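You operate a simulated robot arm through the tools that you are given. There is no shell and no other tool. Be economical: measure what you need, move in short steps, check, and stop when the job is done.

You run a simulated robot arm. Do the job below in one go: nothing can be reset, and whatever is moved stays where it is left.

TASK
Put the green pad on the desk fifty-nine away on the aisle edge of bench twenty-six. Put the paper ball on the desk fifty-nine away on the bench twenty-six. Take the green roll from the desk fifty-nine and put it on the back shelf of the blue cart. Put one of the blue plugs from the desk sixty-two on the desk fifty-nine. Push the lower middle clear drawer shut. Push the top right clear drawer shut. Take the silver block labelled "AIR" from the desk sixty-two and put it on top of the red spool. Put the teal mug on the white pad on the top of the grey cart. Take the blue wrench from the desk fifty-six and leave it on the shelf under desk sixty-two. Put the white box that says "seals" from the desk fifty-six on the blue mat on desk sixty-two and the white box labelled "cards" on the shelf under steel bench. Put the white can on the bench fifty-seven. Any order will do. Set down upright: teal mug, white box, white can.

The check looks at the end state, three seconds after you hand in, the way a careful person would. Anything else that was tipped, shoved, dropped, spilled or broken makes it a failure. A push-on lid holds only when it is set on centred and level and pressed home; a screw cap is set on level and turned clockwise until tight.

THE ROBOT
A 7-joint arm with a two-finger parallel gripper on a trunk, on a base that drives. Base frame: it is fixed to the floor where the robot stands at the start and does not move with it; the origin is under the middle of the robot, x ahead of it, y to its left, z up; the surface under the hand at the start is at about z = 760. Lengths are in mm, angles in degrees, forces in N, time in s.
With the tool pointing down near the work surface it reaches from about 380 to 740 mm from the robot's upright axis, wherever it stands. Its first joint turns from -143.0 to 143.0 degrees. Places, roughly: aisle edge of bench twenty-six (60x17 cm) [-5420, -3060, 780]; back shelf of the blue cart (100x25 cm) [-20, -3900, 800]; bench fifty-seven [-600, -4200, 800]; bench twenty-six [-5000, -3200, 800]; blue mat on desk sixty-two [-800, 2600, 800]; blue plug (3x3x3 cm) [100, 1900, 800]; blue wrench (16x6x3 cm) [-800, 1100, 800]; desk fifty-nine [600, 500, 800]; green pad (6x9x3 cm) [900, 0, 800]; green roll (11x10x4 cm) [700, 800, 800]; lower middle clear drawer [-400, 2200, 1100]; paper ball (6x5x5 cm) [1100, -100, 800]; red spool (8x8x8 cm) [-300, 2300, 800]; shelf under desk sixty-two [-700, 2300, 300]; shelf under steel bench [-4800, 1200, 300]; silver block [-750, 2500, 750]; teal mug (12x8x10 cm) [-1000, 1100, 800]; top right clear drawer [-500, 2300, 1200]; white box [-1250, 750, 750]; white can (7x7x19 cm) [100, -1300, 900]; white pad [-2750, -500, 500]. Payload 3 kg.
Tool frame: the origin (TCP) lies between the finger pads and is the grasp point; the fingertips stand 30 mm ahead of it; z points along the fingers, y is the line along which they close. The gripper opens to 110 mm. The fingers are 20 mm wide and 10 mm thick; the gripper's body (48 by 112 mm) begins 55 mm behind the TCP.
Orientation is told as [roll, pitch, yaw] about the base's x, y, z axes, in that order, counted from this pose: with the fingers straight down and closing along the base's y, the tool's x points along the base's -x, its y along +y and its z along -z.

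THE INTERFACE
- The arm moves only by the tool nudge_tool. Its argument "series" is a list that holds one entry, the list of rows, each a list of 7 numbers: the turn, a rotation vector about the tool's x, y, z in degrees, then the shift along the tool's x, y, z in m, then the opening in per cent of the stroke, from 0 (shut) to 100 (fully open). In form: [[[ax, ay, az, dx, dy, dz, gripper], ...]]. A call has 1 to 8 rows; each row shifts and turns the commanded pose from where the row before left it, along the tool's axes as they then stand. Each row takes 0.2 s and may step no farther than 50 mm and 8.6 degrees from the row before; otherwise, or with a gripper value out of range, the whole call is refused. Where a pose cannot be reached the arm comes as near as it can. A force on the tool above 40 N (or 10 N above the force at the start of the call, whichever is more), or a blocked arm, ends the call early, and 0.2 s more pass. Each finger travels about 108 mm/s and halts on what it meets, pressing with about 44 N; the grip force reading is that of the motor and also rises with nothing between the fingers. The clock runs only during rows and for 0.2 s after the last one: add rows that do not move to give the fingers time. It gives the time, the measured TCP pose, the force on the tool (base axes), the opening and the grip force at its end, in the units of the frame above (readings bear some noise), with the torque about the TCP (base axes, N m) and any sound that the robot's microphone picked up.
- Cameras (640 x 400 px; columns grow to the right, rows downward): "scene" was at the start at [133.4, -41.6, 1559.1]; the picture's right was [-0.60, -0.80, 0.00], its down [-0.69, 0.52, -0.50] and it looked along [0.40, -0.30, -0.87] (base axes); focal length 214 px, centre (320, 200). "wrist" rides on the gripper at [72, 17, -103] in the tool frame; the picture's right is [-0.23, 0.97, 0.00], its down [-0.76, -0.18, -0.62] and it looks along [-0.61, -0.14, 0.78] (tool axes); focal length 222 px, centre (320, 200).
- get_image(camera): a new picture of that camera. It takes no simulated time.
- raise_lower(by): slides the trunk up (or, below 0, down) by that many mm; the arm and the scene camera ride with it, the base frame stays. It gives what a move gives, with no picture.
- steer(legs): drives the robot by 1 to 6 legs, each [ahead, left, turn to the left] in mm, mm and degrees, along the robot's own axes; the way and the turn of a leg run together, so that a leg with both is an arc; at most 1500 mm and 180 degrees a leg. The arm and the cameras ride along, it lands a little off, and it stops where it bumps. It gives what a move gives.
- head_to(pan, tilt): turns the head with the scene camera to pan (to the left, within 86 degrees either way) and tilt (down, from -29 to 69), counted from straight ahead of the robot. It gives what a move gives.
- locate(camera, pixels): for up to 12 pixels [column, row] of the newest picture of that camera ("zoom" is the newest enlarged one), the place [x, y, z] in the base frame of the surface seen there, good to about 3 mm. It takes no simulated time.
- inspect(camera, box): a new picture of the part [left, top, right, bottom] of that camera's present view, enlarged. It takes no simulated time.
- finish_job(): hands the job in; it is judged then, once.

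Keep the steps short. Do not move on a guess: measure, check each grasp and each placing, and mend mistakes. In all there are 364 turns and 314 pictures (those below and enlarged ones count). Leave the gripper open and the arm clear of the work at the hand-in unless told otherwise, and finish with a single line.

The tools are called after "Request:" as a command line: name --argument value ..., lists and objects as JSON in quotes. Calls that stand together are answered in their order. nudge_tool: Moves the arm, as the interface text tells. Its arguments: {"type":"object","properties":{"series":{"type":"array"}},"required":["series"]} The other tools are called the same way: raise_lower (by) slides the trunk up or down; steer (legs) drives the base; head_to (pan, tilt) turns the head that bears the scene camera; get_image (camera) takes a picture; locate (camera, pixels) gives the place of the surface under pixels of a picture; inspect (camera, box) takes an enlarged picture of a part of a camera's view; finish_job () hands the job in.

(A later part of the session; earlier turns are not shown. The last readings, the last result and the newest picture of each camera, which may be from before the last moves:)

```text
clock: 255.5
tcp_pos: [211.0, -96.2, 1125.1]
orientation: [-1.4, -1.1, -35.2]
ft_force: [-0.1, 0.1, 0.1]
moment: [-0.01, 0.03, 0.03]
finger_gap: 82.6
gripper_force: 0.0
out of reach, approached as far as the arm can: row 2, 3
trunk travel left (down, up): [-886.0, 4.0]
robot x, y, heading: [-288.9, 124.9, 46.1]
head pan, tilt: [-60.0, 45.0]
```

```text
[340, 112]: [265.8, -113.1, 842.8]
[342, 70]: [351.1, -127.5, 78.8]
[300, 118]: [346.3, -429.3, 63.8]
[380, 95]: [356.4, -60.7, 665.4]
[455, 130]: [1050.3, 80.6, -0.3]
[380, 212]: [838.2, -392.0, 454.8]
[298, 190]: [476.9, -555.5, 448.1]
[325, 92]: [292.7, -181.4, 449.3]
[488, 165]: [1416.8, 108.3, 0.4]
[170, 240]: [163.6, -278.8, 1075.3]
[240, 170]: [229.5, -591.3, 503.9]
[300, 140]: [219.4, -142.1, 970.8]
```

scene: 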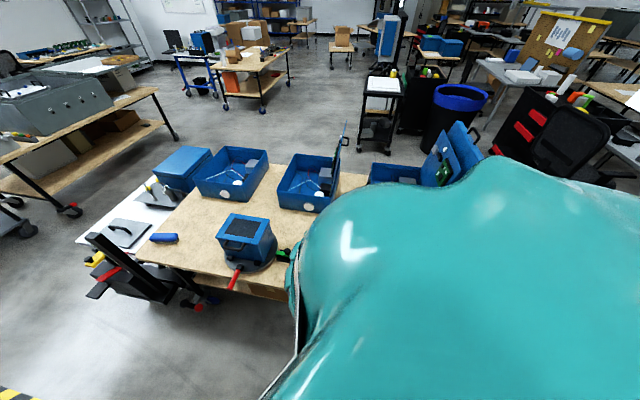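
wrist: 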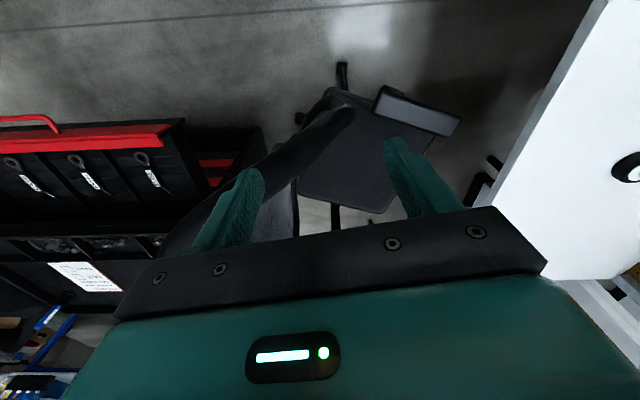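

The chair seems shoved and turned a little (a foot moved from (246,-178) to (351,-128)). I back away westward, turn, and measure the chair well.

Request:
steer --legs '[[-300, 320, 0], [0, 0, -66]]'

Request:
head_to --pan 0 --tilt 40

Request:
get_image --camera "scene"

```text
clock: 261.1
tcp_pos: [-721.5, -417.1, 1124.5]
orientation: [-1.2, -1.0, -100.7]
ft_force: [-0.1, -0.6, -0.5]
moment: [-0.01, 0.01, 0.02]
finger_gap: 82.5
gripper_force: 0.0
trunk travel left (down, up): [-886.0, 4.0]
robot x, y, heading: [-731.1, 127.7, -19.5]
head pan, tilt: [-60.0, 45.0]
```

```text
clock: 262.4
tcp_pos: [-719.5, -415.5, 1125.4]
orientation: [-1.3, -1.1, -100.7]
ft_force: [1.0, -0.4, 0.1]
moment: [-0.01, -0.02, -0.01]
finger_gap: 82.5
gripper_force: 0.0
trunk travel left (down, up): [-886.0, 4.0]
robot x, y, heading: [-731.8, 129.9, -19.4]
head pan, tilt: [0.0, 40.0]
```

```text
257 pictures are left
```

scene: 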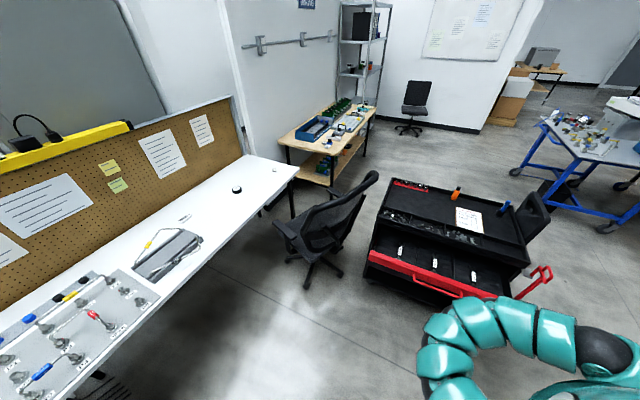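

Request:
inspect --camera "scene" --box '[250, 150, 400, 300]'

```text
2.67 times, centred on (325, 225) of scene
```

zoom: 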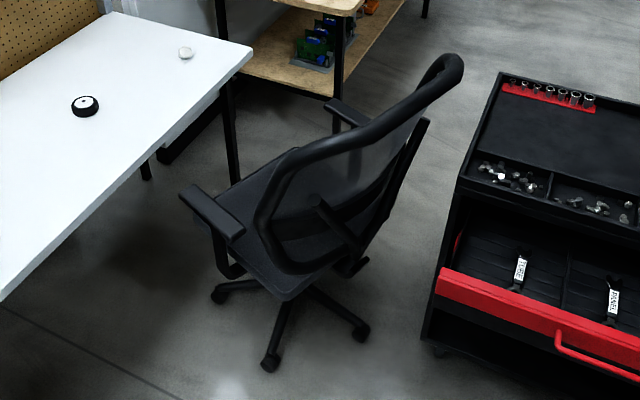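

Request:
locate --camera "zoom" --pixels '[[270, 362], [360, 330], [220, 293], [188, 193], [235, 232], [345, 108], [195, 210], [290, 292], [448, 65], [290, 260], [360, 265], [330, 262]]'

```text
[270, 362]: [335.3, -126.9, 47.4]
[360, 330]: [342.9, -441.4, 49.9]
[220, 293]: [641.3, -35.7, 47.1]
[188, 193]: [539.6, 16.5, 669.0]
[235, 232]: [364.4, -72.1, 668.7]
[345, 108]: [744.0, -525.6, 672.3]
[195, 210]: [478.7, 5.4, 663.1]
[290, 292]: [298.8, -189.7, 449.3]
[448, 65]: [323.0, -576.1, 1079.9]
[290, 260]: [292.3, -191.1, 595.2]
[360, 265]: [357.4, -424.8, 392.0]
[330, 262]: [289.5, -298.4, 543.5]
```

The chair was shoved: centre moved about (+59,+3) and the seat turned about -19°. I'll put it back by gripping its left armrest (now at about (450,-30), originally (314,-97) at 45°). First I turn and approach from the north side.

Request:
steer --legs '[[0, 0, 72], [448, -389, 0], [-79, -61, 0]]'

Request:
get_image --camera "wrist"

```text
clock: 269.6
tcp_pos: [371.8, -16.9, 1124.5]
orientation: [-1.3, -1.1, -29.0]
ft_force: [0.2, 0.1, 0.2]
moment: [-0.05, 0.0, 0.01]
finger_gap: 82.6
gripper_force: 0.1
trunk travel left (down, up): [-886.0, 4.0]
robot x, y, heading: [-149.1, 152.8, 52.4]
head pan, tilt: [0.0, 40.0]
```

```text
255 pictures are left
```

wrist: 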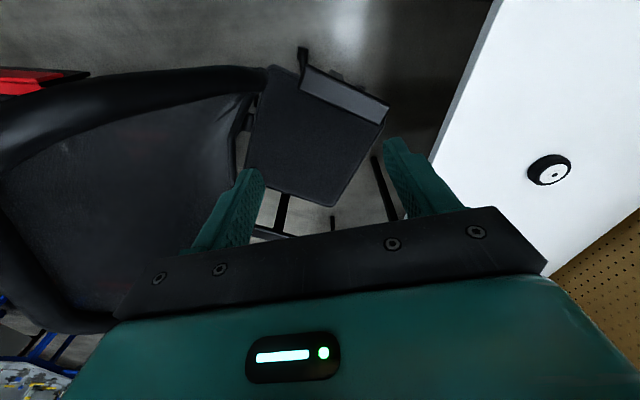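

Request:
locate --camera "wrist" --pixels '[[306, 78], [312, 68], [384, 108], [375, 120], [343, 93], [330, 200], [250, 162], [262, 75], [200, 75], [100, 90]]'

```text
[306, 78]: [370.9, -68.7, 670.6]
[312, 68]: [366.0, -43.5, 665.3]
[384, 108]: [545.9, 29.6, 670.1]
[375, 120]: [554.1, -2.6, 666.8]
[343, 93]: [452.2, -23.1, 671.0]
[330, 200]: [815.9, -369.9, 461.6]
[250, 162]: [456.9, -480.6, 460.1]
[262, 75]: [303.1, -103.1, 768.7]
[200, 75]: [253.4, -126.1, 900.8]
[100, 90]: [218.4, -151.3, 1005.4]
```

Armrest now: rear (368,-56), front (550,14), direction ≈ 21°. I turn the tool to yaw 21 over its middle and lower the trunk.

Request:
nudge_tool --series '[[[0, 0, -8.4, -0.0127, 0.007, 0, 75], [0, 0, -8.4, -0.0136, 0.0051, 0, 75], [0, 0, -8.4, -0.0142, 0.0031, 0, 75], [0, 0, -8.4, -0.0145, 0.001, 0, 75], [0, 0, -8.4, -0.0144, -0.0012, 0, 75], [0, 0, -8.4, -0.0141, -0.0033, 0, 75]]]'

Request:
raise_lower --by -330

Request:
get_image --camera "wrist"

```text
clock: 271.0
tcp_pos: [333.2, -137.4, 1129.3]
orientation: [-4.0, 0.3, 16.0]
ft_force: [0.1, 0.4, -0.1]
moment: [0.01, -0.03, -0.01]
finger_gap: 82.7
gripper_force: 0.1
out of reach, approached as far as the arm can: row 1, 2, 3, 4, 6
trunk travel left (down, up): [-886.0, 4.0]
robot x, y, heading: [-149.1, 148.6, 52.2]
head pan, tilt: [0.0, 40.0]
```

```text
clock: 274.2
tcp_pos: [334.8, -136.0, 799.3]
orientation: [-4.1, 0.4, 15.7]
ft_force: [-0.4, 1.1, 0.9]
moment: [-0.02, 0.0, 0.02]
finger_gap: 82.5
gripper_force: 0.1
trunk travel left (down, up): [-556.0, 334.0]
robot x, y, heading: [-150.5, 152.4, 52.1]
head pan, tilt: [0.0, 40.0]
```

```text
254 pictures are left
```

wrist: 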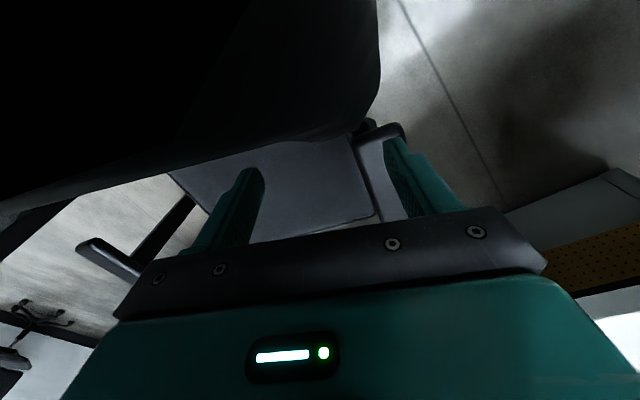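

The hand drifted near the backrest; I move it outward and forward, away from it.

Request:
nudge_tool --series '[[[0, 0, 0, -0.0337, 0.023, 0, 75], [0, 0, 0, -0.0337, 0.023, 0, 75], [0, 0, 0, -0.0337, 0.023, 0, 75], [0, 0, 0, -0.0337, 0.023, 0, 75]]]'

Request:
get_image --camera "wrist"

```text
clock: 275.2
tcp_pos: [433.2, -19.3, 790.3]
orientation: [-4.5, 0.3, 15.8]
ft_force: [-0.9, -1.8, 0.1]
moment: [0.03, -0.03, -0.02]
finger_gap: 82.7
gripper_force: 0.0
out of reach, approached as far as the arm can: row 4
trunk travel left (down, up): [-556.0, 334.0]
robot x, y, heading: [-151.7, 149.1, 52.2]
head pan, tilt: [0.0, 40.0]
```

```text
253 pictures are left
```

wrist: 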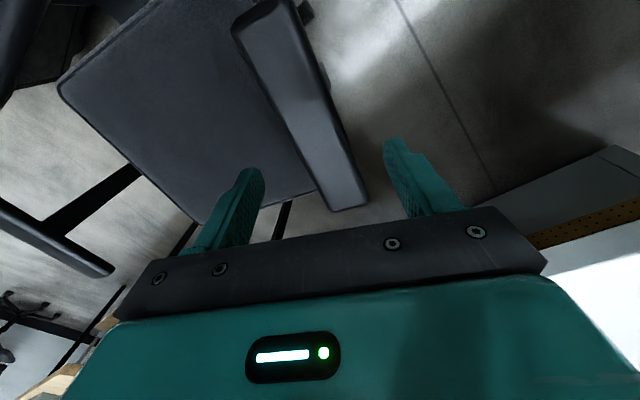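

Request:
locate --camera "wrist" --pixels '[[240, 28], [275, 8], [365, 190], [335, 205], [300, 100], [313, 188], [62, 88], [150, 5], [205, 215]]'

```text
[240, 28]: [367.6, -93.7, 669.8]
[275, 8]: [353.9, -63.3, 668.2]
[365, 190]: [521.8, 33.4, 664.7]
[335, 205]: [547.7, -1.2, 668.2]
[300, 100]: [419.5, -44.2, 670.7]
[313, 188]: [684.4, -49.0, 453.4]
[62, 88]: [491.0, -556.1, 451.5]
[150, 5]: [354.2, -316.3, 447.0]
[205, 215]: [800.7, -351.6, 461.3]
```

Armrest centre (448,-31) at ≈28.5°, needed at about (319,-98) at ≈46°. I align the tool (yaw 28, level) above its middle.

Request:
nudge_tool --series '[[[-2.2, 0, -6.3, -0.005, -0.0082, 0, 75], [-2.2, 0, -6.3, -0.005, -0.0082, 0, 75], [0, 0, 0, 0, 0, 0, 75]]]'

```text
clock: 276.1
tcp_pos: [381.5, -102.1, 758.3]
orientation: [-1.1, 1.3, 28.5]
ft_force: [0.2, 0.4, -0.2]
moment: [-0.02, 0.01, 0.01]
finger_gap: 82.2
gripper_force: 0.1
out of reach, approached as far as the arm can: row 1, 2
trunk travel left (down, up): [-556.0, 334.0]
robot x, y, heading: [-149.2, 147.1, 52.4]
head pan, tilt: [0.0, 40.0]
```

The arm is awkward so far to the side. I move the hand clear of the chair (north, then west), and swing the arm to the robot's front for a better posture.

Request:
steer --legs '[[158, 123, 0], [-339, 433, 0]]'

Request:
nudge_tool --series '[[[0, 0, -4.8, -0.0382, 0.0308, 0, 75], [0, 0, -4.8, -0.0382, 0.0308, 0, 75], [0, 0, -4.8, -0.0382, 0.0308, 0, 75], [0, 0, -4.8, -0.0382, 0.0308, 0, 75], [0, 0, -4.8, -0.0382, 0.0308, 0, 75], [0, 0, -4.8, -0.0382, 0.0308, 0, 75], [0, 0, -4.8, -0.0382, 0.0308, 0, 75], [0, 0, -4.8, -0.0382, 0.0308, 0, 75]]]'

```text
clock: 280.4
tcp_pos: [-170.5, 100.3, 759.0]
orientation: [-1.1, 1.2, 28.3]
ft_force: [0.6, 0.4, 0.0]
moment: [0.0, 0.01, -0.04]
finger_gap: 82.9
gripper_force: 0.2
trunk travel left (down, up): [-556.0, 334.0]
robot x, y, heading: [-698.4, 349.0, 52.1]
head pan, tilt: [0.0, 40.0]
```

```text
clock: 282.2
tcp_pos: [-131.3, 482.5, 749.5]
orientation: [-0.6, 1.6, 66.8]
ft_force: [-0.3, 1.0, -0.5]
moment: [0.04, 0.04, 0.04]
finger_gap: 82.5
gripper_force: 0.1
trunk travel left (down, up): [-556.0, 334.0]
robot x, y, heading: [-699.0, 349.4, 52.1]
head pan, tilt: [0.0, 40.0]
```

Request:
nudge_tool --series '[[[0, 0, -4.8, -0.0382, 0.0308, 0, 75], [0, 0, -4.8, -0.0382, 0.0308, 0, 75], [0, 0, -4.8, -0.0382, 0.0308, 0, 75], [0, 0, -4.8, -0.0382, 0.0308, 0, 75], [0, 0, -4.8, -0.0382, 0.0308, 0, 75], [0, 0, -4.8, -0.0382, 0.0308, 0, 75], [0, 0, -4.8, -0.0382, 0.0308, 0, 75]]]'

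Request:
steer --legs '[[0, 0, -68]]'

Request:
get_image --camera "scene"

```text
clock: 283.8
tcp_pos: [-289.7, 750.2, 733.3]
orientation: [0.4, 1.3, 100.4]
ft_force: [0.0, 0.4, 0.5]
moment: [-0.02, -0.02, 0.03]
finger_gap: 82.6
gripper_force: 0.0
out of reach, approached as far as the arm can: row 1, 2, 5
trunk travel left (down, up): [-556.0, 334.0]
robot x, y, heading: [-702.5, 348.5, 52.3]
head pan, tilt: [0.0, 40.0]
```

```text
clock: 287.2
tcp_pos: [-177.7, 112.3, 734.3]
orientation: [0.5, 1.2, 31.9]
ft_force: [-0.1, -0.5, -0.2]
moment: [0.0, -0.04, -0.02]
finger_gap: 82.4
gripper_force: 0.1
trunk travel left (down, up): [-556.0, 334.0]
robot x, y, heading: [-699.2, 347.3, -16.4]
head pan, tilt: [0.0, 40.0]
```

```text
252 pictures are left
```

scene: 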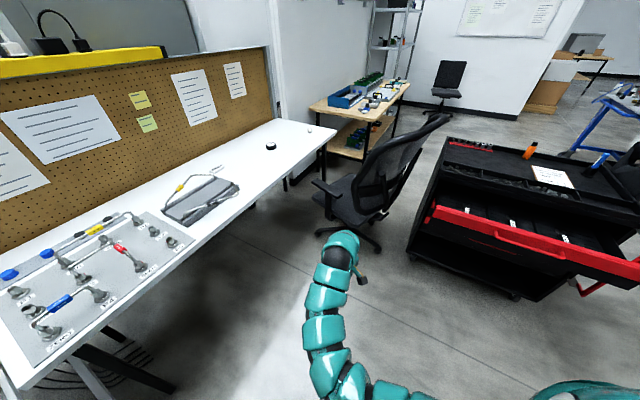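

The posture is fine now (yaw 32, robot heading -16). I raise the trunk 90 mm and drive so the hand is just north of the armrest.

Request:
raise_lower --by 60

Request:
steer --legs '[[600, 177, 0]]'

Request:
get_image --camera "wrist"

```text
clock: 288.2
tcp_pos: [-177.5, 112.5, 793.1]
orientation: [0.5, 1.2, 31.7]
ft_force: [0.3, -0.5, -0.8]
moment: [0.0, -0.01, 0.0]
finger_gap: 82.3
gripper_force: 0.1
trunk travel left (down, up): [-616.0, 274.0]
robot x, y, heading: [-699.4, 351.5, -16.4]
head pan, tilt: [0.0, 40.0]
```

```text
clock: 291.7
tcp_pos: [450.8, 112.4, 792.5]
orientation: [0.5, 1.3, 31.7]
ft_force: [-0.1, -0.1, 0.1]
moment: [-0.02, 0.0, -0.03]
finger_gap: 82.6
gripper_force: 0.0
trunk travel left (down, up): [-616.0, 274.0]
robot x, y, heading: [-69.0, 349.6, -16.4]
head pan, tilt: [0.0, 40.0]
```

```text
251 pictures are left
```

wrist: 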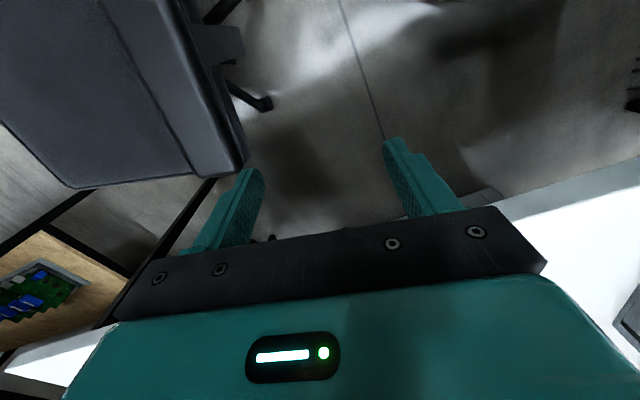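

Request:
steer --legs '[[40, -138, 0]]'

Request:
get_image --camera "wrist"

```text
clock: 293.1
tcp_pos: [449.2, -31.8, 793.6]
orientation: [0.6, 1.2, 31.7]
ft_force: [-0.8, 0.3, -0.7]
moment: [0.02, 0.03, 0.01]
finger_gap: 82.5
gripper_force: 0.0
trunk travel left (down, up): [-616.0, 274.0]
robot x, y, heading: [-71.8, 205.9, -16.4]
head pan, tilt: [0.0, 40.0]
```

```text
250 pictures are left
```

wrist: 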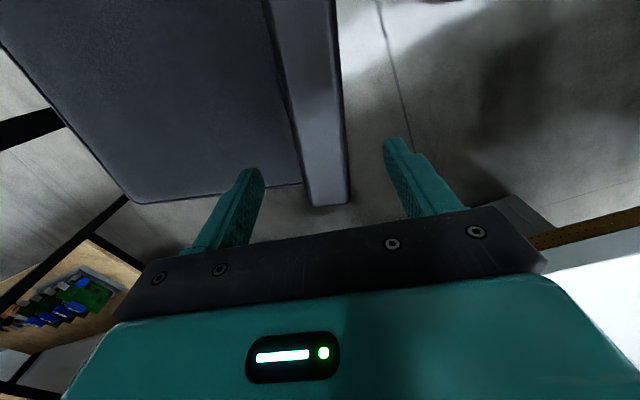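

Request:
locate --camera "wrist" --pixels '[[310, 200], [346, 200], [283, 60], [338, 60], [325, 160], [305, 30]]'

```text
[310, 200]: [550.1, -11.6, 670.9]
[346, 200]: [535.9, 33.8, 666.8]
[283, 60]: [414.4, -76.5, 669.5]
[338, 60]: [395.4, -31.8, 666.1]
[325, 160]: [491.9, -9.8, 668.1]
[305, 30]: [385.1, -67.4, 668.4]
```

Armrest direction ≈ 25.5°, width ≈ 47 mm. I turn to 25.5, descend onto it and close.

Request:
nudge_tool --series '[[[0, 0, 6.2, 0, 0, 0.03, 82], [0, 0, 0, 0, 0, 0.045, 82], [0, 0, 0, 0, 0, 0.04, 82], [0, 0, 0, 0, 0, 0, 0], [0, 0, 0, 0, 0, 0, 0], [0, 0, 0, 0, 0, 0, 0]]]'

Request:
get_image --camera "wrist"

```text
clock: 294.5
tcp_pos: [447.8, -33.3, 678.6]
orientation: [0.4, 1.3, 25.4]
ft_force: [4.5, -16.3, 0.1]
moment: [-2.01, -0.68, -0.01]
finger_gap: 60.5
gripper_force: 44.4
trunk travel left (down, up): [-616.0, 274.0]
robot x, y, heading: [-73.5, 207.3, -16.7]
head pan, tilt: [0.0, 40.0]
```

```text
249 pictures are left
```

wrist: 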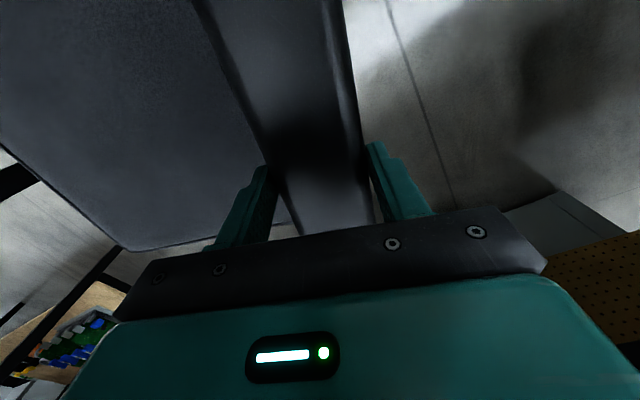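

The armrest is gripped (gap 60). I drag it back in small steps with a gradual turn.

Request:
nudge_tool --series '[[[0, 0, -2.6, 0.0179, -0.0005, 0, 0], [0, 0, -2.6, 0.0178, 0.0003, 0, 0], [0, 0, -2.6, 0.0178, 0.0011, 0, 0], [0, 0, -2.6, 0.0177, 0.002, 0, 0]]]'

```text
clock: 295.5
tcp_pos: [384.4, -64.9, 678.7]
orientation: [0.8, 1.4, 36.0]
ft_force: [8.5, 0.1, -0.2]
moment: [-0.37, -1.69, 2.1]
finger_gap: 61.6
gripper_force: 43.5
trunk travel left (down, up): [-616.0, 274.0]
robot x, y, heading: [-74.6, 208.1, -16.4]
head pan, tilt: [0.0, 40.0]
```

Low forces, it follows. I continue the second half.

Request:
nudge_tool --series '[[[0, 0, -2.6, 0.0177, 0.0026, 0, 0], [0, 0, -2.6, 0.0175, 0.0035, 0, 0], [0, 0, -2.6, 0.0172, 0.0047, 0, 0], [0, 0, -2.6, 0.017, 0.0056, 0, 0], [0, 0, 0, 0, 0, 0, 0]]]'

Request:
get_image --camera "wrist"

Request:
get_image --camera "scene"

```text
clock: 296.7
tcp_pos: [318.7, -96.5, 679.7]
orientation: [1.1, 1.1, 46.3]
ft_force: [0.7, -1.7, 0.2]
moment: [-0.81, -0.47, 0.13]
finger_gap: 61.4
gripper_force: 43.6
trunk travel left (down, up): [-616.0, 274.0]
robot x, y, heading: [-73.0, 205.6, -16.3]
head pan, tilt: [0.0, 40.0]
```

```text
248 pictures are left
```

wrist: 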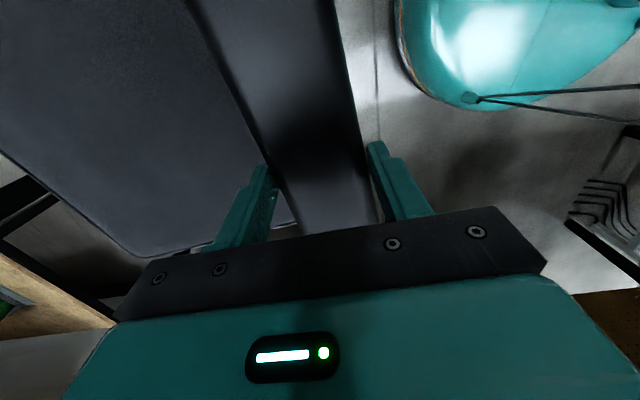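

```text
247 pictures are left
```

scene: 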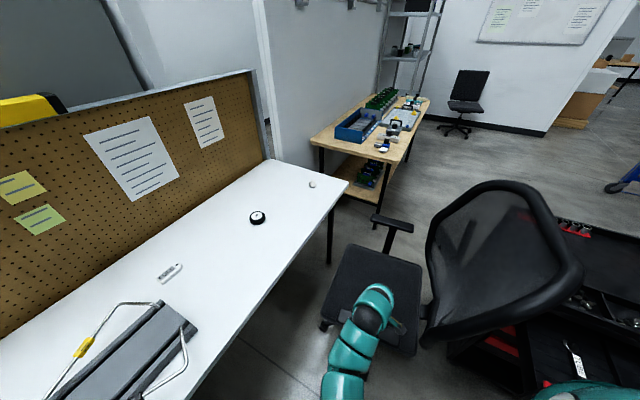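

Request:
locate --camera "scene" --pixels '[[348, 247], [420, 266], [415, 352], [323, 326], [374, 217], [411, 230], [322, 312], [385, 270]]'

Request:
inspect --camera "scene" --box '[300, 200, 460, 370]'

```text
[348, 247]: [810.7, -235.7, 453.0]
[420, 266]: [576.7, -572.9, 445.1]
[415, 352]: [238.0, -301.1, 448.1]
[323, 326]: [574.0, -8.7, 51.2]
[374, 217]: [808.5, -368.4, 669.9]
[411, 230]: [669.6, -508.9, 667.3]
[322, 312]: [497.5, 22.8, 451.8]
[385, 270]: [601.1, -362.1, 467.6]
```

```text
2.35 times, centred on (380, 285) of scene
```

zoom: 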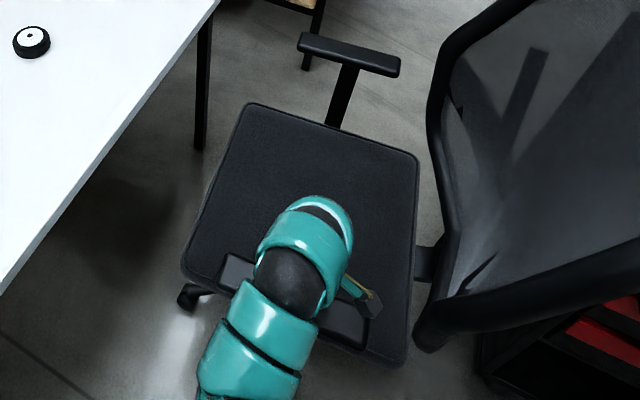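

The seat is now about (33,34) off and 5.5° over-turned against its original corners. I correct by (-17,-16) at the grip with -5.5°.

Request:
nudge_tool --series '[[[0, 0, 2.75, 0.012, 0.0005, 0, 0], [0, 0, 2.75, 0.012, 0, 0, 0], [0, 0, 0, 0, 0, 0, 0]]]'

Request:
inspect --camera "scene" --box '[300, 200, 460, 370]'

```text
clock: 297.5
tcp_pos: [301.4, -109.9, 682.0]
orientation: [0.8, 1.0, 40.9]
ft_force: [-0.8, 15.1, -18.1]
moment: [-0.02, -1.22, 2.93]
finger_gap: 65.0
gripper_force: 43.4
trunk travel left (down, up): [-616.0, 274.0]
robot x, y, heading: [-73.9, 204.8, -16.3]
head pan, tilt: [0.0, 40.0]
```

```text
2.35 times, centred on (380, 285) of scene
```

zoom: 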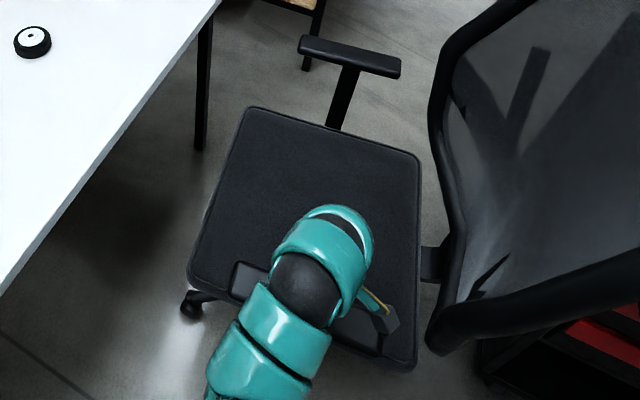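

Request:
locate --camera "zoom" --pixels '[[252, 112], [417, 158], [408, 365], [190, 280], [305, 40], [395, 72], [192, 305], [236, 280]]'

```text
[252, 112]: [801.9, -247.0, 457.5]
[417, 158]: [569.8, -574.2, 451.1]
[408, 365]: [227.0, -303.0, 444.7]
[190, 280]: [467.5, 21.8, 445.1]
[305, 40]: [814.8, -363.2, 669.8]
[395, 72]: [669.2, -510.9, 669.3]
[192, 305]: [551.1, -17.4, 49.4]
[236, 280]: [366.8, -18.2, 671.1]
```

The grip slipped in yaw: the seat is still about 8° over-turned, centre off by about (18,30). A push on the right armrest's front end from the desk side will fix both; I'll do that from the desk place. I release now and rise.

Request:
nudge_tool --series '[[[0, 0, 0, 0, 0, 0, 100], [0, 0, 0, 0, 0, 0, 100], [0, 0, 0, 0, 0, -0.04, 100], [0, 0, 0, 0, 0, -0.045, 100], [0, 0, 0, 0, 0, -0.045, 100]]]'

Request:
get_image --camera "wrist"

```text
clock: 298.7
tcp_pos: [305.8, -111.4, 812.5]
orientation: [0.7, 1.1, 40.8]
ft_force: [0.3, 0.0, -0.9]
moment: [0.01, 0.0, -0.02]
finger_gap: 109.9
gripper_force: 0.0
trunk travel left (down, up): [-616.0, 274.0]
robot x, y, heading: [-71.5, 204.6, -16.6]
head pan, tilt: [0.0, 40.0]
```

```text
244 pictures are left
```

wrist: 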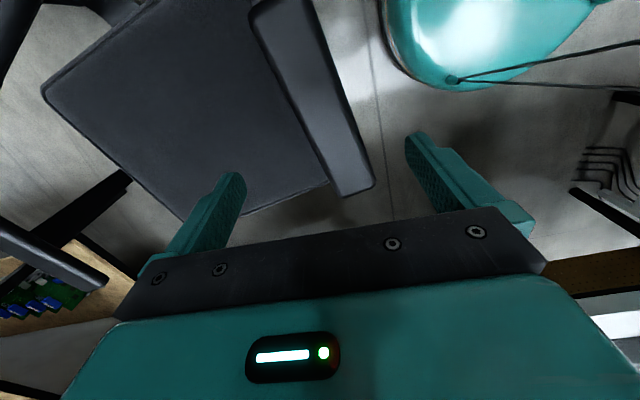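

Request:
locate --camera "wrist" --pixels '[[252, 15], [305, 5], [372, 186], [345, 194], [46, 92], [182, 217], [328, 186], [135, 8]]'

```text
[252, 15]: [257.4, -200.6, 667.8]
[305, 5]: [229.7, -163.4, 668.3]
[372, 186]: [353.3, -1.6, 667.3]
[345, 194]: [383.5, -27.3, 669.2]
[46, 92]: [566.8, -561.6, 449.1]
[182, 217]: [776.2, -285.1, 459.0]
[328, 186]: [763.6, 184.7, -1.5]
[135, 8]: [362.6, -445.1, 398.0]
```

The left armrest is back within about 10 mm; only the right side is (50,50) off. I raise the trunk, turn to 47° and go to the desk place.

Request:
raise_lower --by 110

Request:
steer --legs '[[0, 0, 63.6], [294, -234, 0], [2, -73, 0]]'

Request:
get_image --camera "wrist"

```text
clock: 300.1
tcp_pos: [303.8, -111.2, 922.3]
orientation: [0.7, 1.2, 40.8]
ft_force: [0.0, -0.7, 0.3]
moment: [0.0, 0.01, 0.05]
finger_gap: 110.0
gripper_force: 0.0
trunk travel left (down, up): [-726.0, 164.0]
robot x, y, heading: [-70.6, 205.3, -16.5]
head pan, tilt: [0.0, 40.0]
```

```text
clock: 305.9
tcp_pos: [807.8, 411.6, 922.3]
orientation: [0.8, 1.0, 104.4]
ft_force: [0.3, -0.4, -0.3]
moment: [0.02, 0.05, 0.0]
finger_gap: 109.9
gripper_force: 0.0
trunk travel left (down, up): [-726.0, 164.0]
robot x, y, heading: [354.5, 215.3, 46.9]
head pan, tilt: [0.0, 40.0]
```

```text
243 pictures are left
```

wrist: 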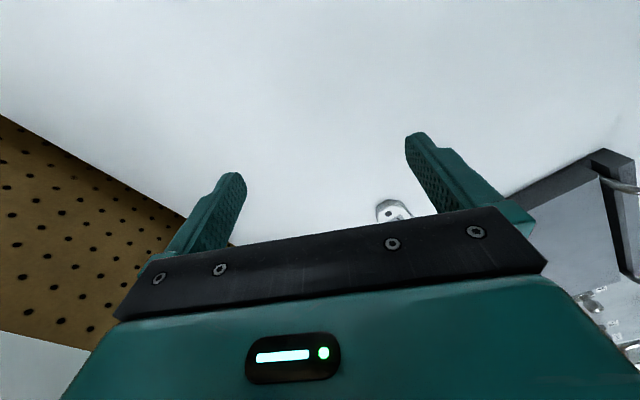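

I swing the hand across the desk toward the ball, turning the wrist on the way.

Request:
nudge_tool --series '[[[0, 0, 8.5, 0.0445, -0.012, 0, 70], [0, 0, 8.5, 0.0422, -0.0184, 0, 70], [0, 0, 8.5, 0.039, -0.0245, 0, 70], [0, 0, 8.5, 0.035, -0.03, 0, 70], [0, 0, 8.5, 0.0301, -0.0349, 0, 70], [0, 0, 8.5, 0.0247, -0.0389, 0, 70], [0, 0, 8.5, 0.0186, -0.0422, 0, 70], [0, 0, 8.5, 0.0123, -0.0444, 0, 70]]]'

Request:
nudge_tool --series '[[[0, 0, 8.5, 0.0055, -0.0458, 0, 70], [0, 0, 8.5, -0.0013, -0.046, 0.01, 70], [0, 0, 8.5, -0.0081, -0.0454, 0.01, 70]]]'

Request:
get_image --camera "wrist"

```text
clock: 307.7
tcp_pos: [986.2, 90.3, 919.6]
orientation: [-1.2, 1.0, 36.2]
ft_force: [-0.8, -0.6, 0.5]
moment: [-0.01, 0.02, 0.03]
finger_gap: 77.0
gripper_force: 0.0
out of reach, approached as far as the arm can: row 7, 8
trunk travel left (down, up): [-726.0, 164.0]
robot x, y, heading: [355.7, 217.6, 47.2]
head pan, tilt: [0.0, 40.0]
```

```text
clock: 308.5
tcp_pos: [1054.1, -29.3, 897.5]
orientation: [-1.1, 0.7, 10.7]
ft_force: [0.3, 0.2, -0.4]
moment: [0.05, 0.03, -0.01]
finger_gap: 77.1
gripper_force: 0.1
out of reach, approached as far as the arm can: row 1
trunk travel left (down, up): [-726.0, 164.0]
robot x, y, heading: [354.8, 213.3, 47.1]
head pan, tilt: [0.0, 40.0]
```

```text
242 pictures are left
```

wrist: 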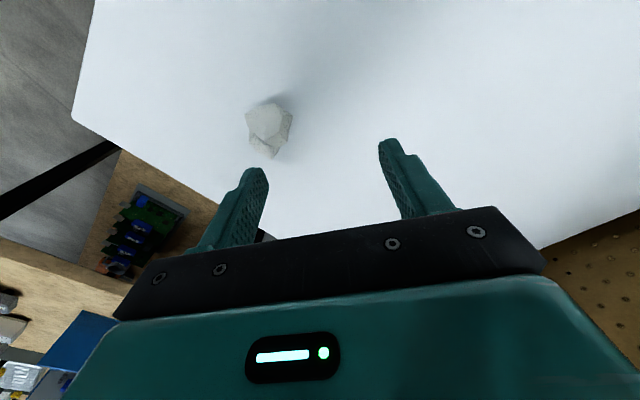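

Request:
locate --camera "wrist" --pixels '[[268, 122], [250, 122], [290, 120], [272, 105], [265, 150]]'

```text
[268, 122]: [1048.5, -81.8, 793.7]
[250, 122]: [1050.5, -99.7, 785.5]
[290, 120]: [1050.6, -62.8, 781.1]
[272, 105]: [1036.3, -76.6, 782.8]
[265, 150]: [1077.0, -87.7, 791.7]
```

Ball centre ≈ (1055,-83), reach ≈ 761, so I need a little outward tilt. I turn yaw to -23 (closing across the reach), tilt 12° outward and come near.

Request:
nudge_tool --series '[[[0, 0, 8.4, 0.0012, -0.0135, 0.01, 85], [0, 0, 8.4, -0.0007, -0.0135, 0.01, 85], [0, 0, 8.4, -0.0028, -0.0132, 0.01, 85], [0, 0, 8.4, -0.0046, -0.0127, 0.01, 85], [0, -6, 0, 0, 0, 0, 85], [0, -6, 0, 0, 0, 0, 85]]]'

Request:
get_image --camera "wrist"

```text
clock: 309.9
tcp_pos: [1059.3, -84.1, 860.0]
orientation: [-1.3, -12.1, -22.7]
ft_force: [0.3, 0.2, 0.4]
moment: [0.0, 0.0, -0.01]
finger_gap: 93.5
gripper_force: 0.1
trunk travel left (down, up): [-726.0, 164.0]
robot x, y, heading: [353.4, 220.4, 47.0]
head pan, tilt: [0.0, 40.0]
```

```text
241 pictures are left
```

wrist: 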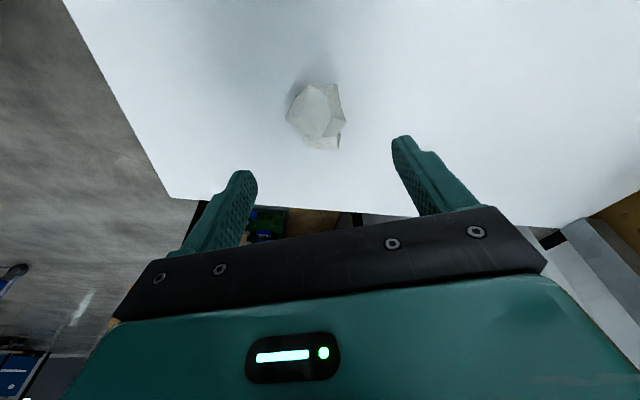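

Request:
nudge_tool --series '[[[0, 0, 0, 0.0087, 0, 0.031, 85], [0, 0, 0, 0.0087, 0, 0.031, 85], [0, 0, 0, 0, 0, 0, 85]]]'

Request:
get_image --camera "wrist"

```text
clock: 310.7
tcp_pos: [1054.4, -84.4, 796.2]
orientation: [-1.3, -12.2, -22.5]
ft_force: [0.4, -0.4, 1.3]
moment: [-0.02, -0.01, -0.01]
finger_gap: 93.5
gripper_force: 0.0
trunk travel left (down, up): [-726.0, 164.0]
robot x, y, heading: [356.0, 219.0, 47.1]
head pan, tilt: [0.0, 40.0]
```

```text
240 pictures are left
```

wrist: 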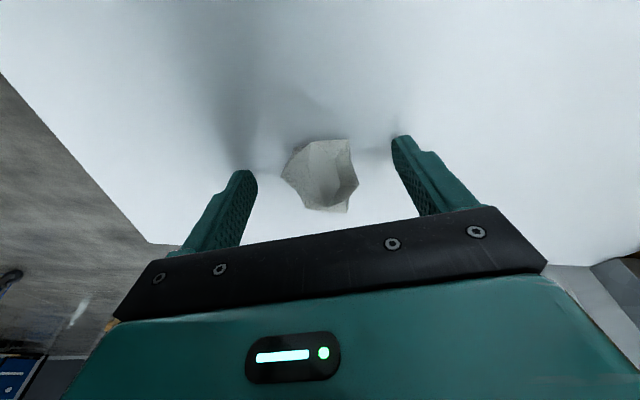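

The ball is between the fingers. I close and lift.

Request:
nudge_tool --series '[[[0, 0, 0, 0, 0, 0, 20], [0, 0, 0, 0, 0, 0, 20], [0, 0, 0, 0, 0, 0, 20], [0, 0, 0, -0.01, 0, -0.04, 20], [0, 0, 0, -0.01, 0, -0.04, 20]]]'

Request:
get_image --camera "wrist"

```text
clock: 311.9
tcp_pos: [1056.0, -82.2, 879.9]
orientation: [-1.5, -12.1, -22.5]
ft_force: [-0.1, -0.5, -0.3]
moment: [0.0, -0.02, -0.01]
finger_gap: 41.7
gripper_force: 43.9
trunk travel left (down, up): [-726.0, 164.0]
robot x, y, heading: [354.0, 215.5, 47.1]
head pan, tilt: [0.0, 40.0]
```

```text
239 pictures are left
```

wrist: 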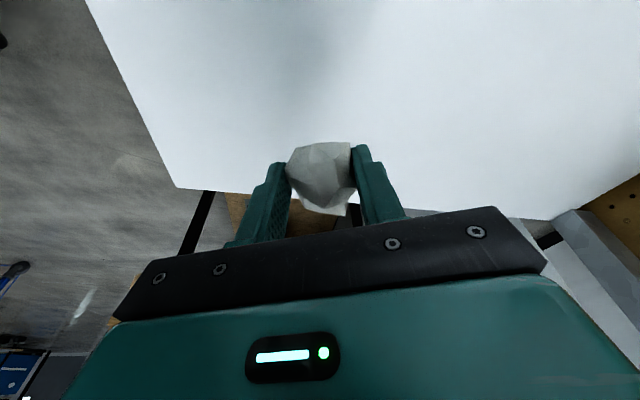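

Ball held (gap 42). I retract and level the hand, raise the trunk, and back out.

Request:
nudge_tool --series '[[[0, 3, 0, 0.038, 0, -0.02, 20], [0, 3, 0, 0.038, 0, -0.02, 20], [0, 3, 0, 0.038, 0, -0.015, 20], [0, 3, 0, 0.038, 0, -0.01, 20]]]'

Request:
raise_lower --by 160

Request:
steer --legs '[[-2, 73, 0], [-294, 234, 0], [0, 0, 133]]'

```text
clock: 312.9
tcp_pos: [909.1, -20.4, 924.6]
orientation: [-1.3, -0.2, -22.8]
ft_force: [0.1, -0.6, -0.2]
moment: [0.05, 0.02, 0.01]
finger_gap: 40.8
gripper_force: 43.6
trunk travel left (down, up): [-726.0, 164.0]
robot x, y, heading: [350.8, 217.2, 47.2]
head pan, tilt: [0.0, 40.0]
```

```text
clock: 314.7
tcp_pos: [911.9, -19.7, 1083.3]
orientation: [-1.4, -0.2, -22.7]
ft_force: [0.1, 0.9, 0.0]
moment: [0.01, 0.03, 0.0]
finger_gap: 39.9
gripper_force: 44.1
trunk travel left (down, up): [-886.0, 4.0]
robot x, y, heading: [353.4, 217.2, 47.0]
head pan, tilt: [0.0, 40.0]
```

```text
clock: 323.2
tcp_pos: [-270.0, 779.8, 1085.2]
orientation: [-1.2, -0.1, 109.2]
ft_force: [0.2, -0.6, -0.7]
moment: [0.02, 0.03, 0.01]
finger_gap: 38.0
gripper_force: 44.2
trunk travel left (down, up): [-886.0, 4.0]
robot x, y, heading: [-74.1, 204.2, 179.1]
head pan, tilt: [0.0, 40.0]
```

I ease the grip target slightly, then drive the known route west.

Request:
nudge_tool --series '[[[0, 0, 0, 0, 0, 0, 32], [0, 0, 0, 0, 0, 0, 32]]]'

Request:
steer --legs '[[1319, 475, 0], [1006, -384, 0], [703, -189, 0], [990, 666, 0], [0, 0, -153]]'

Request:
steer --legs '[[-1335, -465, 0], [-995, -796, 0]]'

Request:
get_image --camera "wrist"

```text
clock: 323.8
tcp_pos: [-270.9, 780.6, 1085.3]
orientation: [-1.4, 0.0, 109.2]
ft_force: [0.8, 0.7, 0.5]
moment: [0.02, -0.02, 0.03]
finger_gap: 38.0
gripper_force: 44.2
trunk travel left (down, up): [-886.0, 4.0]
robot x, y, heading: [-70.6, 209.0, 179.1]
head pan, tilt: [0.0, 40.0]
```

```text
clock: 351.5
tcp_pos: [-3663.9, -742.7, 1084.4]
orientation: [-1.3, -0.2, -43.7]
ft_force: [1.4, 0.5, -0.7]
moment: [-0.02, -0.01, -0.02]
finger_gap: 37.5
gripper_force: 44.2
trunk travel left (down, up): [-886.0, 4.0]
robot x, y, heading: [-4097.6, -324.6, 26.2]
head pan, tilt: [0.0, 40.0]
```

```text
clock: 364.5
tcp_pos: [-5224.6, -2904.4, 1082.7]
orientation: [-1.3, 0.0, -44.6]
ft_force: [-0.3, 0.2, -0.9]
moment: [0.01, 0.01, -0.03]
finger_gap: 37.3
gripper_force: 44.4
trunk travel left (down, up): [-886.0, 4.0]
robot x, y, heading: [-5653.2, -2476.4, 25.0]
head pan, tilt: [0.0, 40.0]
```

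```text
238 pictures are left
```

wrist: 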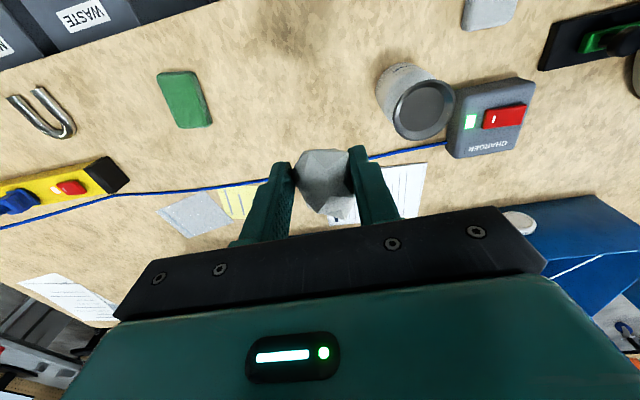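

I see the pad at (185,98) and free wood between it and the cup, near (290,85). I measure that spot.

Request:
locate --camera "wrist" --pixels '[[290, 85], [300, 60], [270, 120], [320, 110], [205, 115], [385, 95], [290, 30]]'

```text
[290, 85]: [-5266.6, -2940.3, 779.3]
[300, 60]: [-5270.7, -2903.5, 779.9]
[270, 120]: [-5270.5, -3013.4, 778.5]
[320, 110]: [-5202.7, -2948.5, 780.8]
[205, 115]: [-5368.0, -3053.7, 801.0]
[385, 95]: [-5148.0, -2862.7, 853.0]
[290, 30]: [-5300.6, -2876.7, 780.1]
```

Request:
nudge_tool --series '[[[0, 0, 0, 0.003, -0.0396, 0, 32]]]'

Request:
raise_lower --by -230

Request:
nudge_tool --series '[[[0, 0, 0, 0, 0, 0.028, 32], [0, 0, 0, 0, 0, 0.006, 32], [0, 0, 0, 0, 0, 0, 32]]]'

Request:
inspect --camera "wrist" --box '[200, 60, 460, 230]'

```text
clock: 364.9
tcp_pos: [-5254.8, -2932.4, 1084.3]
orientation: [-1.3, -0.1, -44.4]
ft_force: [-1.1, -0.1, 0.0]
moment: [0.01, -0.02, -0.03]
finger_gap: 37.7
gripper_force: 44.2
trunk travel left (down, up): [-886.0, 4.0]
robot x, y, heading: [-5651.9, -2479.9, 25.3]
head pan, tilt: [0.0, 40.0]
```

```text
clock: 367.4
tcp_pos: [-5254.1, -2931.2, 854.9]
orientation: [-1.3, -0.2, -44.7]
ft_force: [-0.8, 0.3, 0.4]
moment: [0.04, -0.01, -0.01]
finger_gap: 37.7
gripper_force: 43.7
trunk travel left (down, up): [-656.0, 234.0]
robot x, y, heading: [-5650.9, -2478.9, 25.0]
head pan, tilt: [0.0, 40.0]
```

```text
clock: 368.2
tcp_pos: [-5254.4, -2930.4, 821.4]
orientation: [-1.3, -0.3, -44.6]
ft_force: [2.0, -0.2, 15.4]
moment: [-0.15, -0.12, -0.01]
finger_gap: 37.8
gripper_force: 44.1
trunk travel left (down, up): [-656.0, 234.0]
robot x, y, heading: [-5655.9, -2476.8, 25.0]
head pan, tilt: [0.0, 40.0]
```

```text
2.35 times, centred on (330, 145) of wrist
```

zoom: 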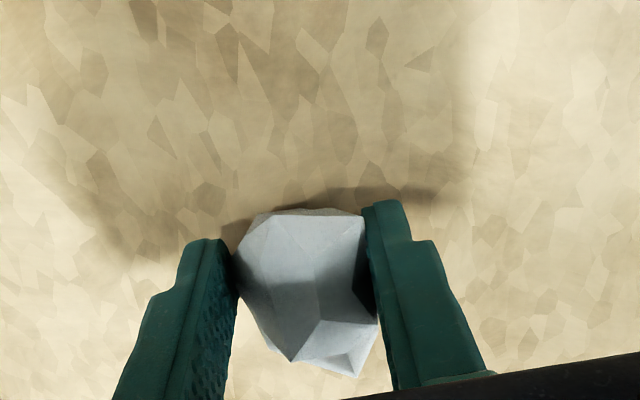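

Contact (15 N). I open slowly and rise.

Request:
nudge_tool --series '[[[0, 0, 0, 0, 0, -0.001, 45], [0, 0, 0, 0, 0, 0, 60], [0, 0, 0, 0, 0, 0, 75], [0, 0, 0, 0, 0, -0.04, 75], [0, 0, 0, 0, 0, -0.045, 75]]]'

Request:
raise_lower --by 230

Request:
get_image --camera "wrist"

```text
clock: 369.4
tcp_pos: [-5265.5, -2919.3, 873.1]
orientation: [-2.3, -1.0, -44.6]
ft_force: [-0.5, -0.2, -0.6]
moment: [-0.02, 0.01, 0.02]
finger_gap: 82.5
gripper_force: 0.0
out of reach, approached as far as the arm can: row 5
trunk travel left (down, up): [-656.0, 234.0]
robot x, y, heading: [-5650.7, -2477.3, 25.1]
head pan, tilt: [0.0, 40.0]
```

```text
clock: 371.8
tcp_pos: [-5265.4, -2918.6, 1102.8]
orientation: [-2.4, -0.9, -44.6]
ft_force: [-0.4, 0.0, 0.8]
moment: [0.01, 0.01, 0.0]
finger_gap: 82.5
gripper_force: 0.0
trunk travel left (down, up): [-886.0, 4.0]
robot x, y, heading: [-5651.7, -2478.9, 25.1]
head pan, tilt: [0.0, 40.0]
```

```text
236 pictures are left
```

wrist: 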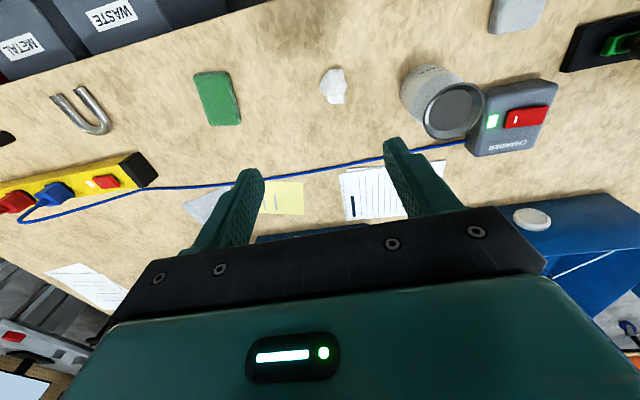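

Ball and pad both lie well on bench twenty-six. I drive back to open floor and swing the arm to the robot's front for better posture.

Request:
steer --legs '[[1004, 794, 0], [1337, 470, 0], [1184, 146, 0]]'

Request:
nudge_tool --series '[[[0, 0, -4.8, -0.0015, 0.048, 0.012, 75], [0, 0, -4.8, -0.0015, 0.048, 0.012, 75], [0, 0, -4.8, -0.0015, 0.048, 0.012, 75], [0, 0, -4.8, -0.0015, 0.048, 0.012, 75], [0, 0, -4.8, -0.0015, 0.048, 0.012, 75], [0, 0, -4.8, -0.0015, 0.048, 0.012, 75], [0, 0, -4.8, -0.0015, 0.048, 0.012, 75], [0, 0, -4.8, -0.0015, 0.048, 0.012, 75]]]'

Request:
nudge_tool --series '[[[0, 0, -4.8, -0.0015, 0.048, 0, 75], [0, 0, -4.8, -0.0015, 0.048, 0, 75], [0, 0, -4.8, -0.0015, 0.048, 0, 75], [0, 0, -4.8, -0.0015, 0.048, 0, 75], [0, 0, -4.8, -0.0015, 0.048, 0, 75], [0, 0, -4.8, -0.0015, 0.048, 0, 75]]]'

```text
clock: 390.5
tcp_pos: [-2690.6, -128.8, 1102.8]
orientation: [-2.4, -0.9, -43.9]
ft_force: [0.4, 0.5, 0.5]
moment: [0.02, 0.0, 0.03]
finger_gap: 82.8
gripper_force: 0.1
trunk travel left (down, up): [-886.0, 4.0]
robot x, y, heading: [-3079.3, 309.4, 25.8]
head pan, tilt: [0.0, 40.0]
```

```text
clock: 392.3
tcp_pos: [-2507.6, 198.1, 990.8]
orientation: [-2.4, 0.8, -5.5]
ft_force: [-0.2, 0.3, 1.1]
moment: [-0.04, 0.01, 0.02]
finger_gap: 82.8
gripper_force: 0.0
trunk travel left (down, up): [-886.0, 4.0]
robot x, y, heading: [-3082.7, 306.7, 25.5]
head pan, tilt: [0.0, 40.0]
```

```text
clock: 393.7
tcp_pos: [-2532.8, 481.5, 979.8]
orientation: [-1.8, 1.8, 23.3]
ft_force: [-0.1, 0.6, 0.7]
moment: [-0.02, -0.02, -0.01]
finger_gap: 82.4
gripper_force: 0.0
trunk travel left (down, up): [-886.0, 4.0]
robot x, y, heading: [-3085.1, 309.9, 26.0]
head pan, tilt: [0.0, 40.0]
```

Arm is at the front now. I drive to the front of desk fifty-six and look at it.

Request:
steer --legs '[[546, -444, 0], [634, -754, 0], [0, 0, 40]]'

Request:
head_to --pan 0 --tilt 35

Request:
get_image --camera "scene"

```text
clock: 404.1
tcp_pos: [-1176.8, 235.4, 980.4]
orientation: [-1.8, 1.7, 63.0]
ft_force: [-0.5, 0.4, 0.3]
moment: [0.01, 0.02, 0.0]
finger_gap: 82.5
gripper_force: 0.1
trunk travel left (down, up): [-886.0, 4.0]
robot x, y, heading: [-1491.1, -248.4, 65.7]
head pan, tilt: [0.0, 40.0]
```

```text
clock: 404.8
tcp_pos: [-1175.2, 235.8, 980.9]
orientation: [-1.8, 1.9, 63.0]
ft_force: [-0.1, -0.8, 0.5]
moment: [0.03, 0.0, 0.01]
finger_gap: 82.5
gripper_force: 0.0
trunk travel left (down, up): [-886.0, 4.0]
robot x, y, heading: [-1491.0, -250.6, 65.8]
head pan, tilt: [0.0, 35.0]
```

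```text
235 pictures are left
```

scene: 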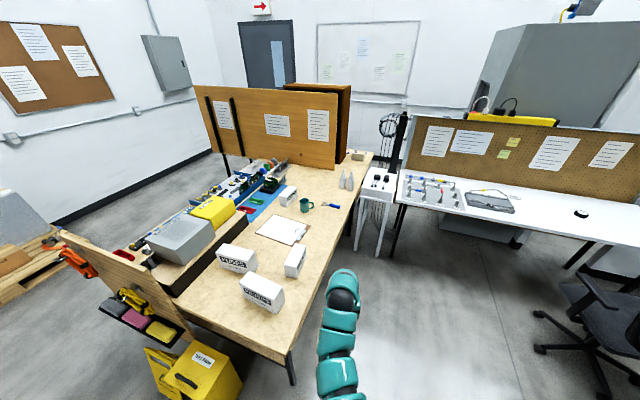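

Request:
inspect --camera "scene" --box '[190, 170, 370, 330]'

```text
2.50 times, centred on (280, 250) of scene
```

zoom: 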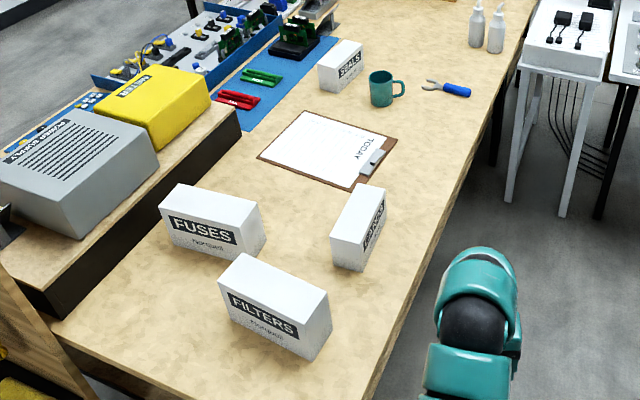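

Request:
locate --camera "zoom" --pixels '[[340, 235], [367, 190], [375, 225], [340, 55], [330, 80], [352, 80], [383, 75], [383, 95], [430, 88], [460, 91], [398, 85], [345, 265]]'

Request:
inspect --camera "scene" --box '[280, 235, 320, 285]'

```text
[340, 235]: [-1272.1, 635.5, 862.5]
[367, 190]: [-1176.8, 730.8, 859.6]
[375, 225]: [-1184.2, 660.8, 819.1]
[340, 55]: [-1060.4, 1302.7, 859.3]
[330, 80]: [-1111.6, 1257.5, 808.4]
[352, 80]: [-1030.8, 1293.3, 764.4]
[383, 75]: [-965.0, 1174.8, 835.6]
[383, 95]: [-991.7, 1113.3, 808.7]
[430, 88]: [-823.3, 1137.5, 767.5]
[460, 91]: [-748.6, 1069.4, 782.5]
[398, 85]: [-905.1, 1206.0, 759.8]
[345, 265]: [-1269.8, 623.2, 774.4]
```

```text
8.00 times, centred on (300, 260) of scene
```

zoom: 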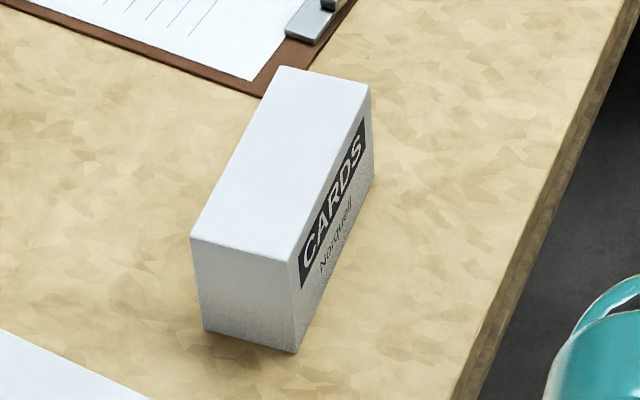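

CARDS box confirmed. I measure its top corners.

Request:
locate --camera "zoom" --pixels '[[284, 72], [366, 90], [291, 256], [196, 236], [280, 165], [330, 170]]'

Request:
locate --camera "scene" --pixels '[[262, 285], [285, 300], [237, 255], [290, 355], [340, 235], [300, 222], [355, 190], [310, 280]]'

```text
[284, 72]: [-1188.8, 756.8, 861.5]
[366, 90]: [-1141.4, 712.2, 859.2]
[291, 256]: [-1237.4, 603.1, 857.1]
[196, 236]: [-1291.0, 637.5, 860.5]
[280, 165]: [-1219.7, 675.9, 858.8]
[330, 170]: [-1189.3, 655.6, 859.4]
```

```text
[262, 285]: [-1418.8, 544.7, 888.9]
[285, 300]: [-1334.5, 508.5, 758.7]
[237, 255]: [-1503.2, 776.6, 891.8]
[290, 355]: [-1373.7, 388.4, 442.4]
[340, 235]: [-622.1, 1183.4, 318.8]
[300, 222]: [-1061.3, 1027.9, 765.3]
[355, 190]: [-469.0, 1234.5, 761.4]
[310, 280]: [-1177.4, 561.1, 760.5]
```

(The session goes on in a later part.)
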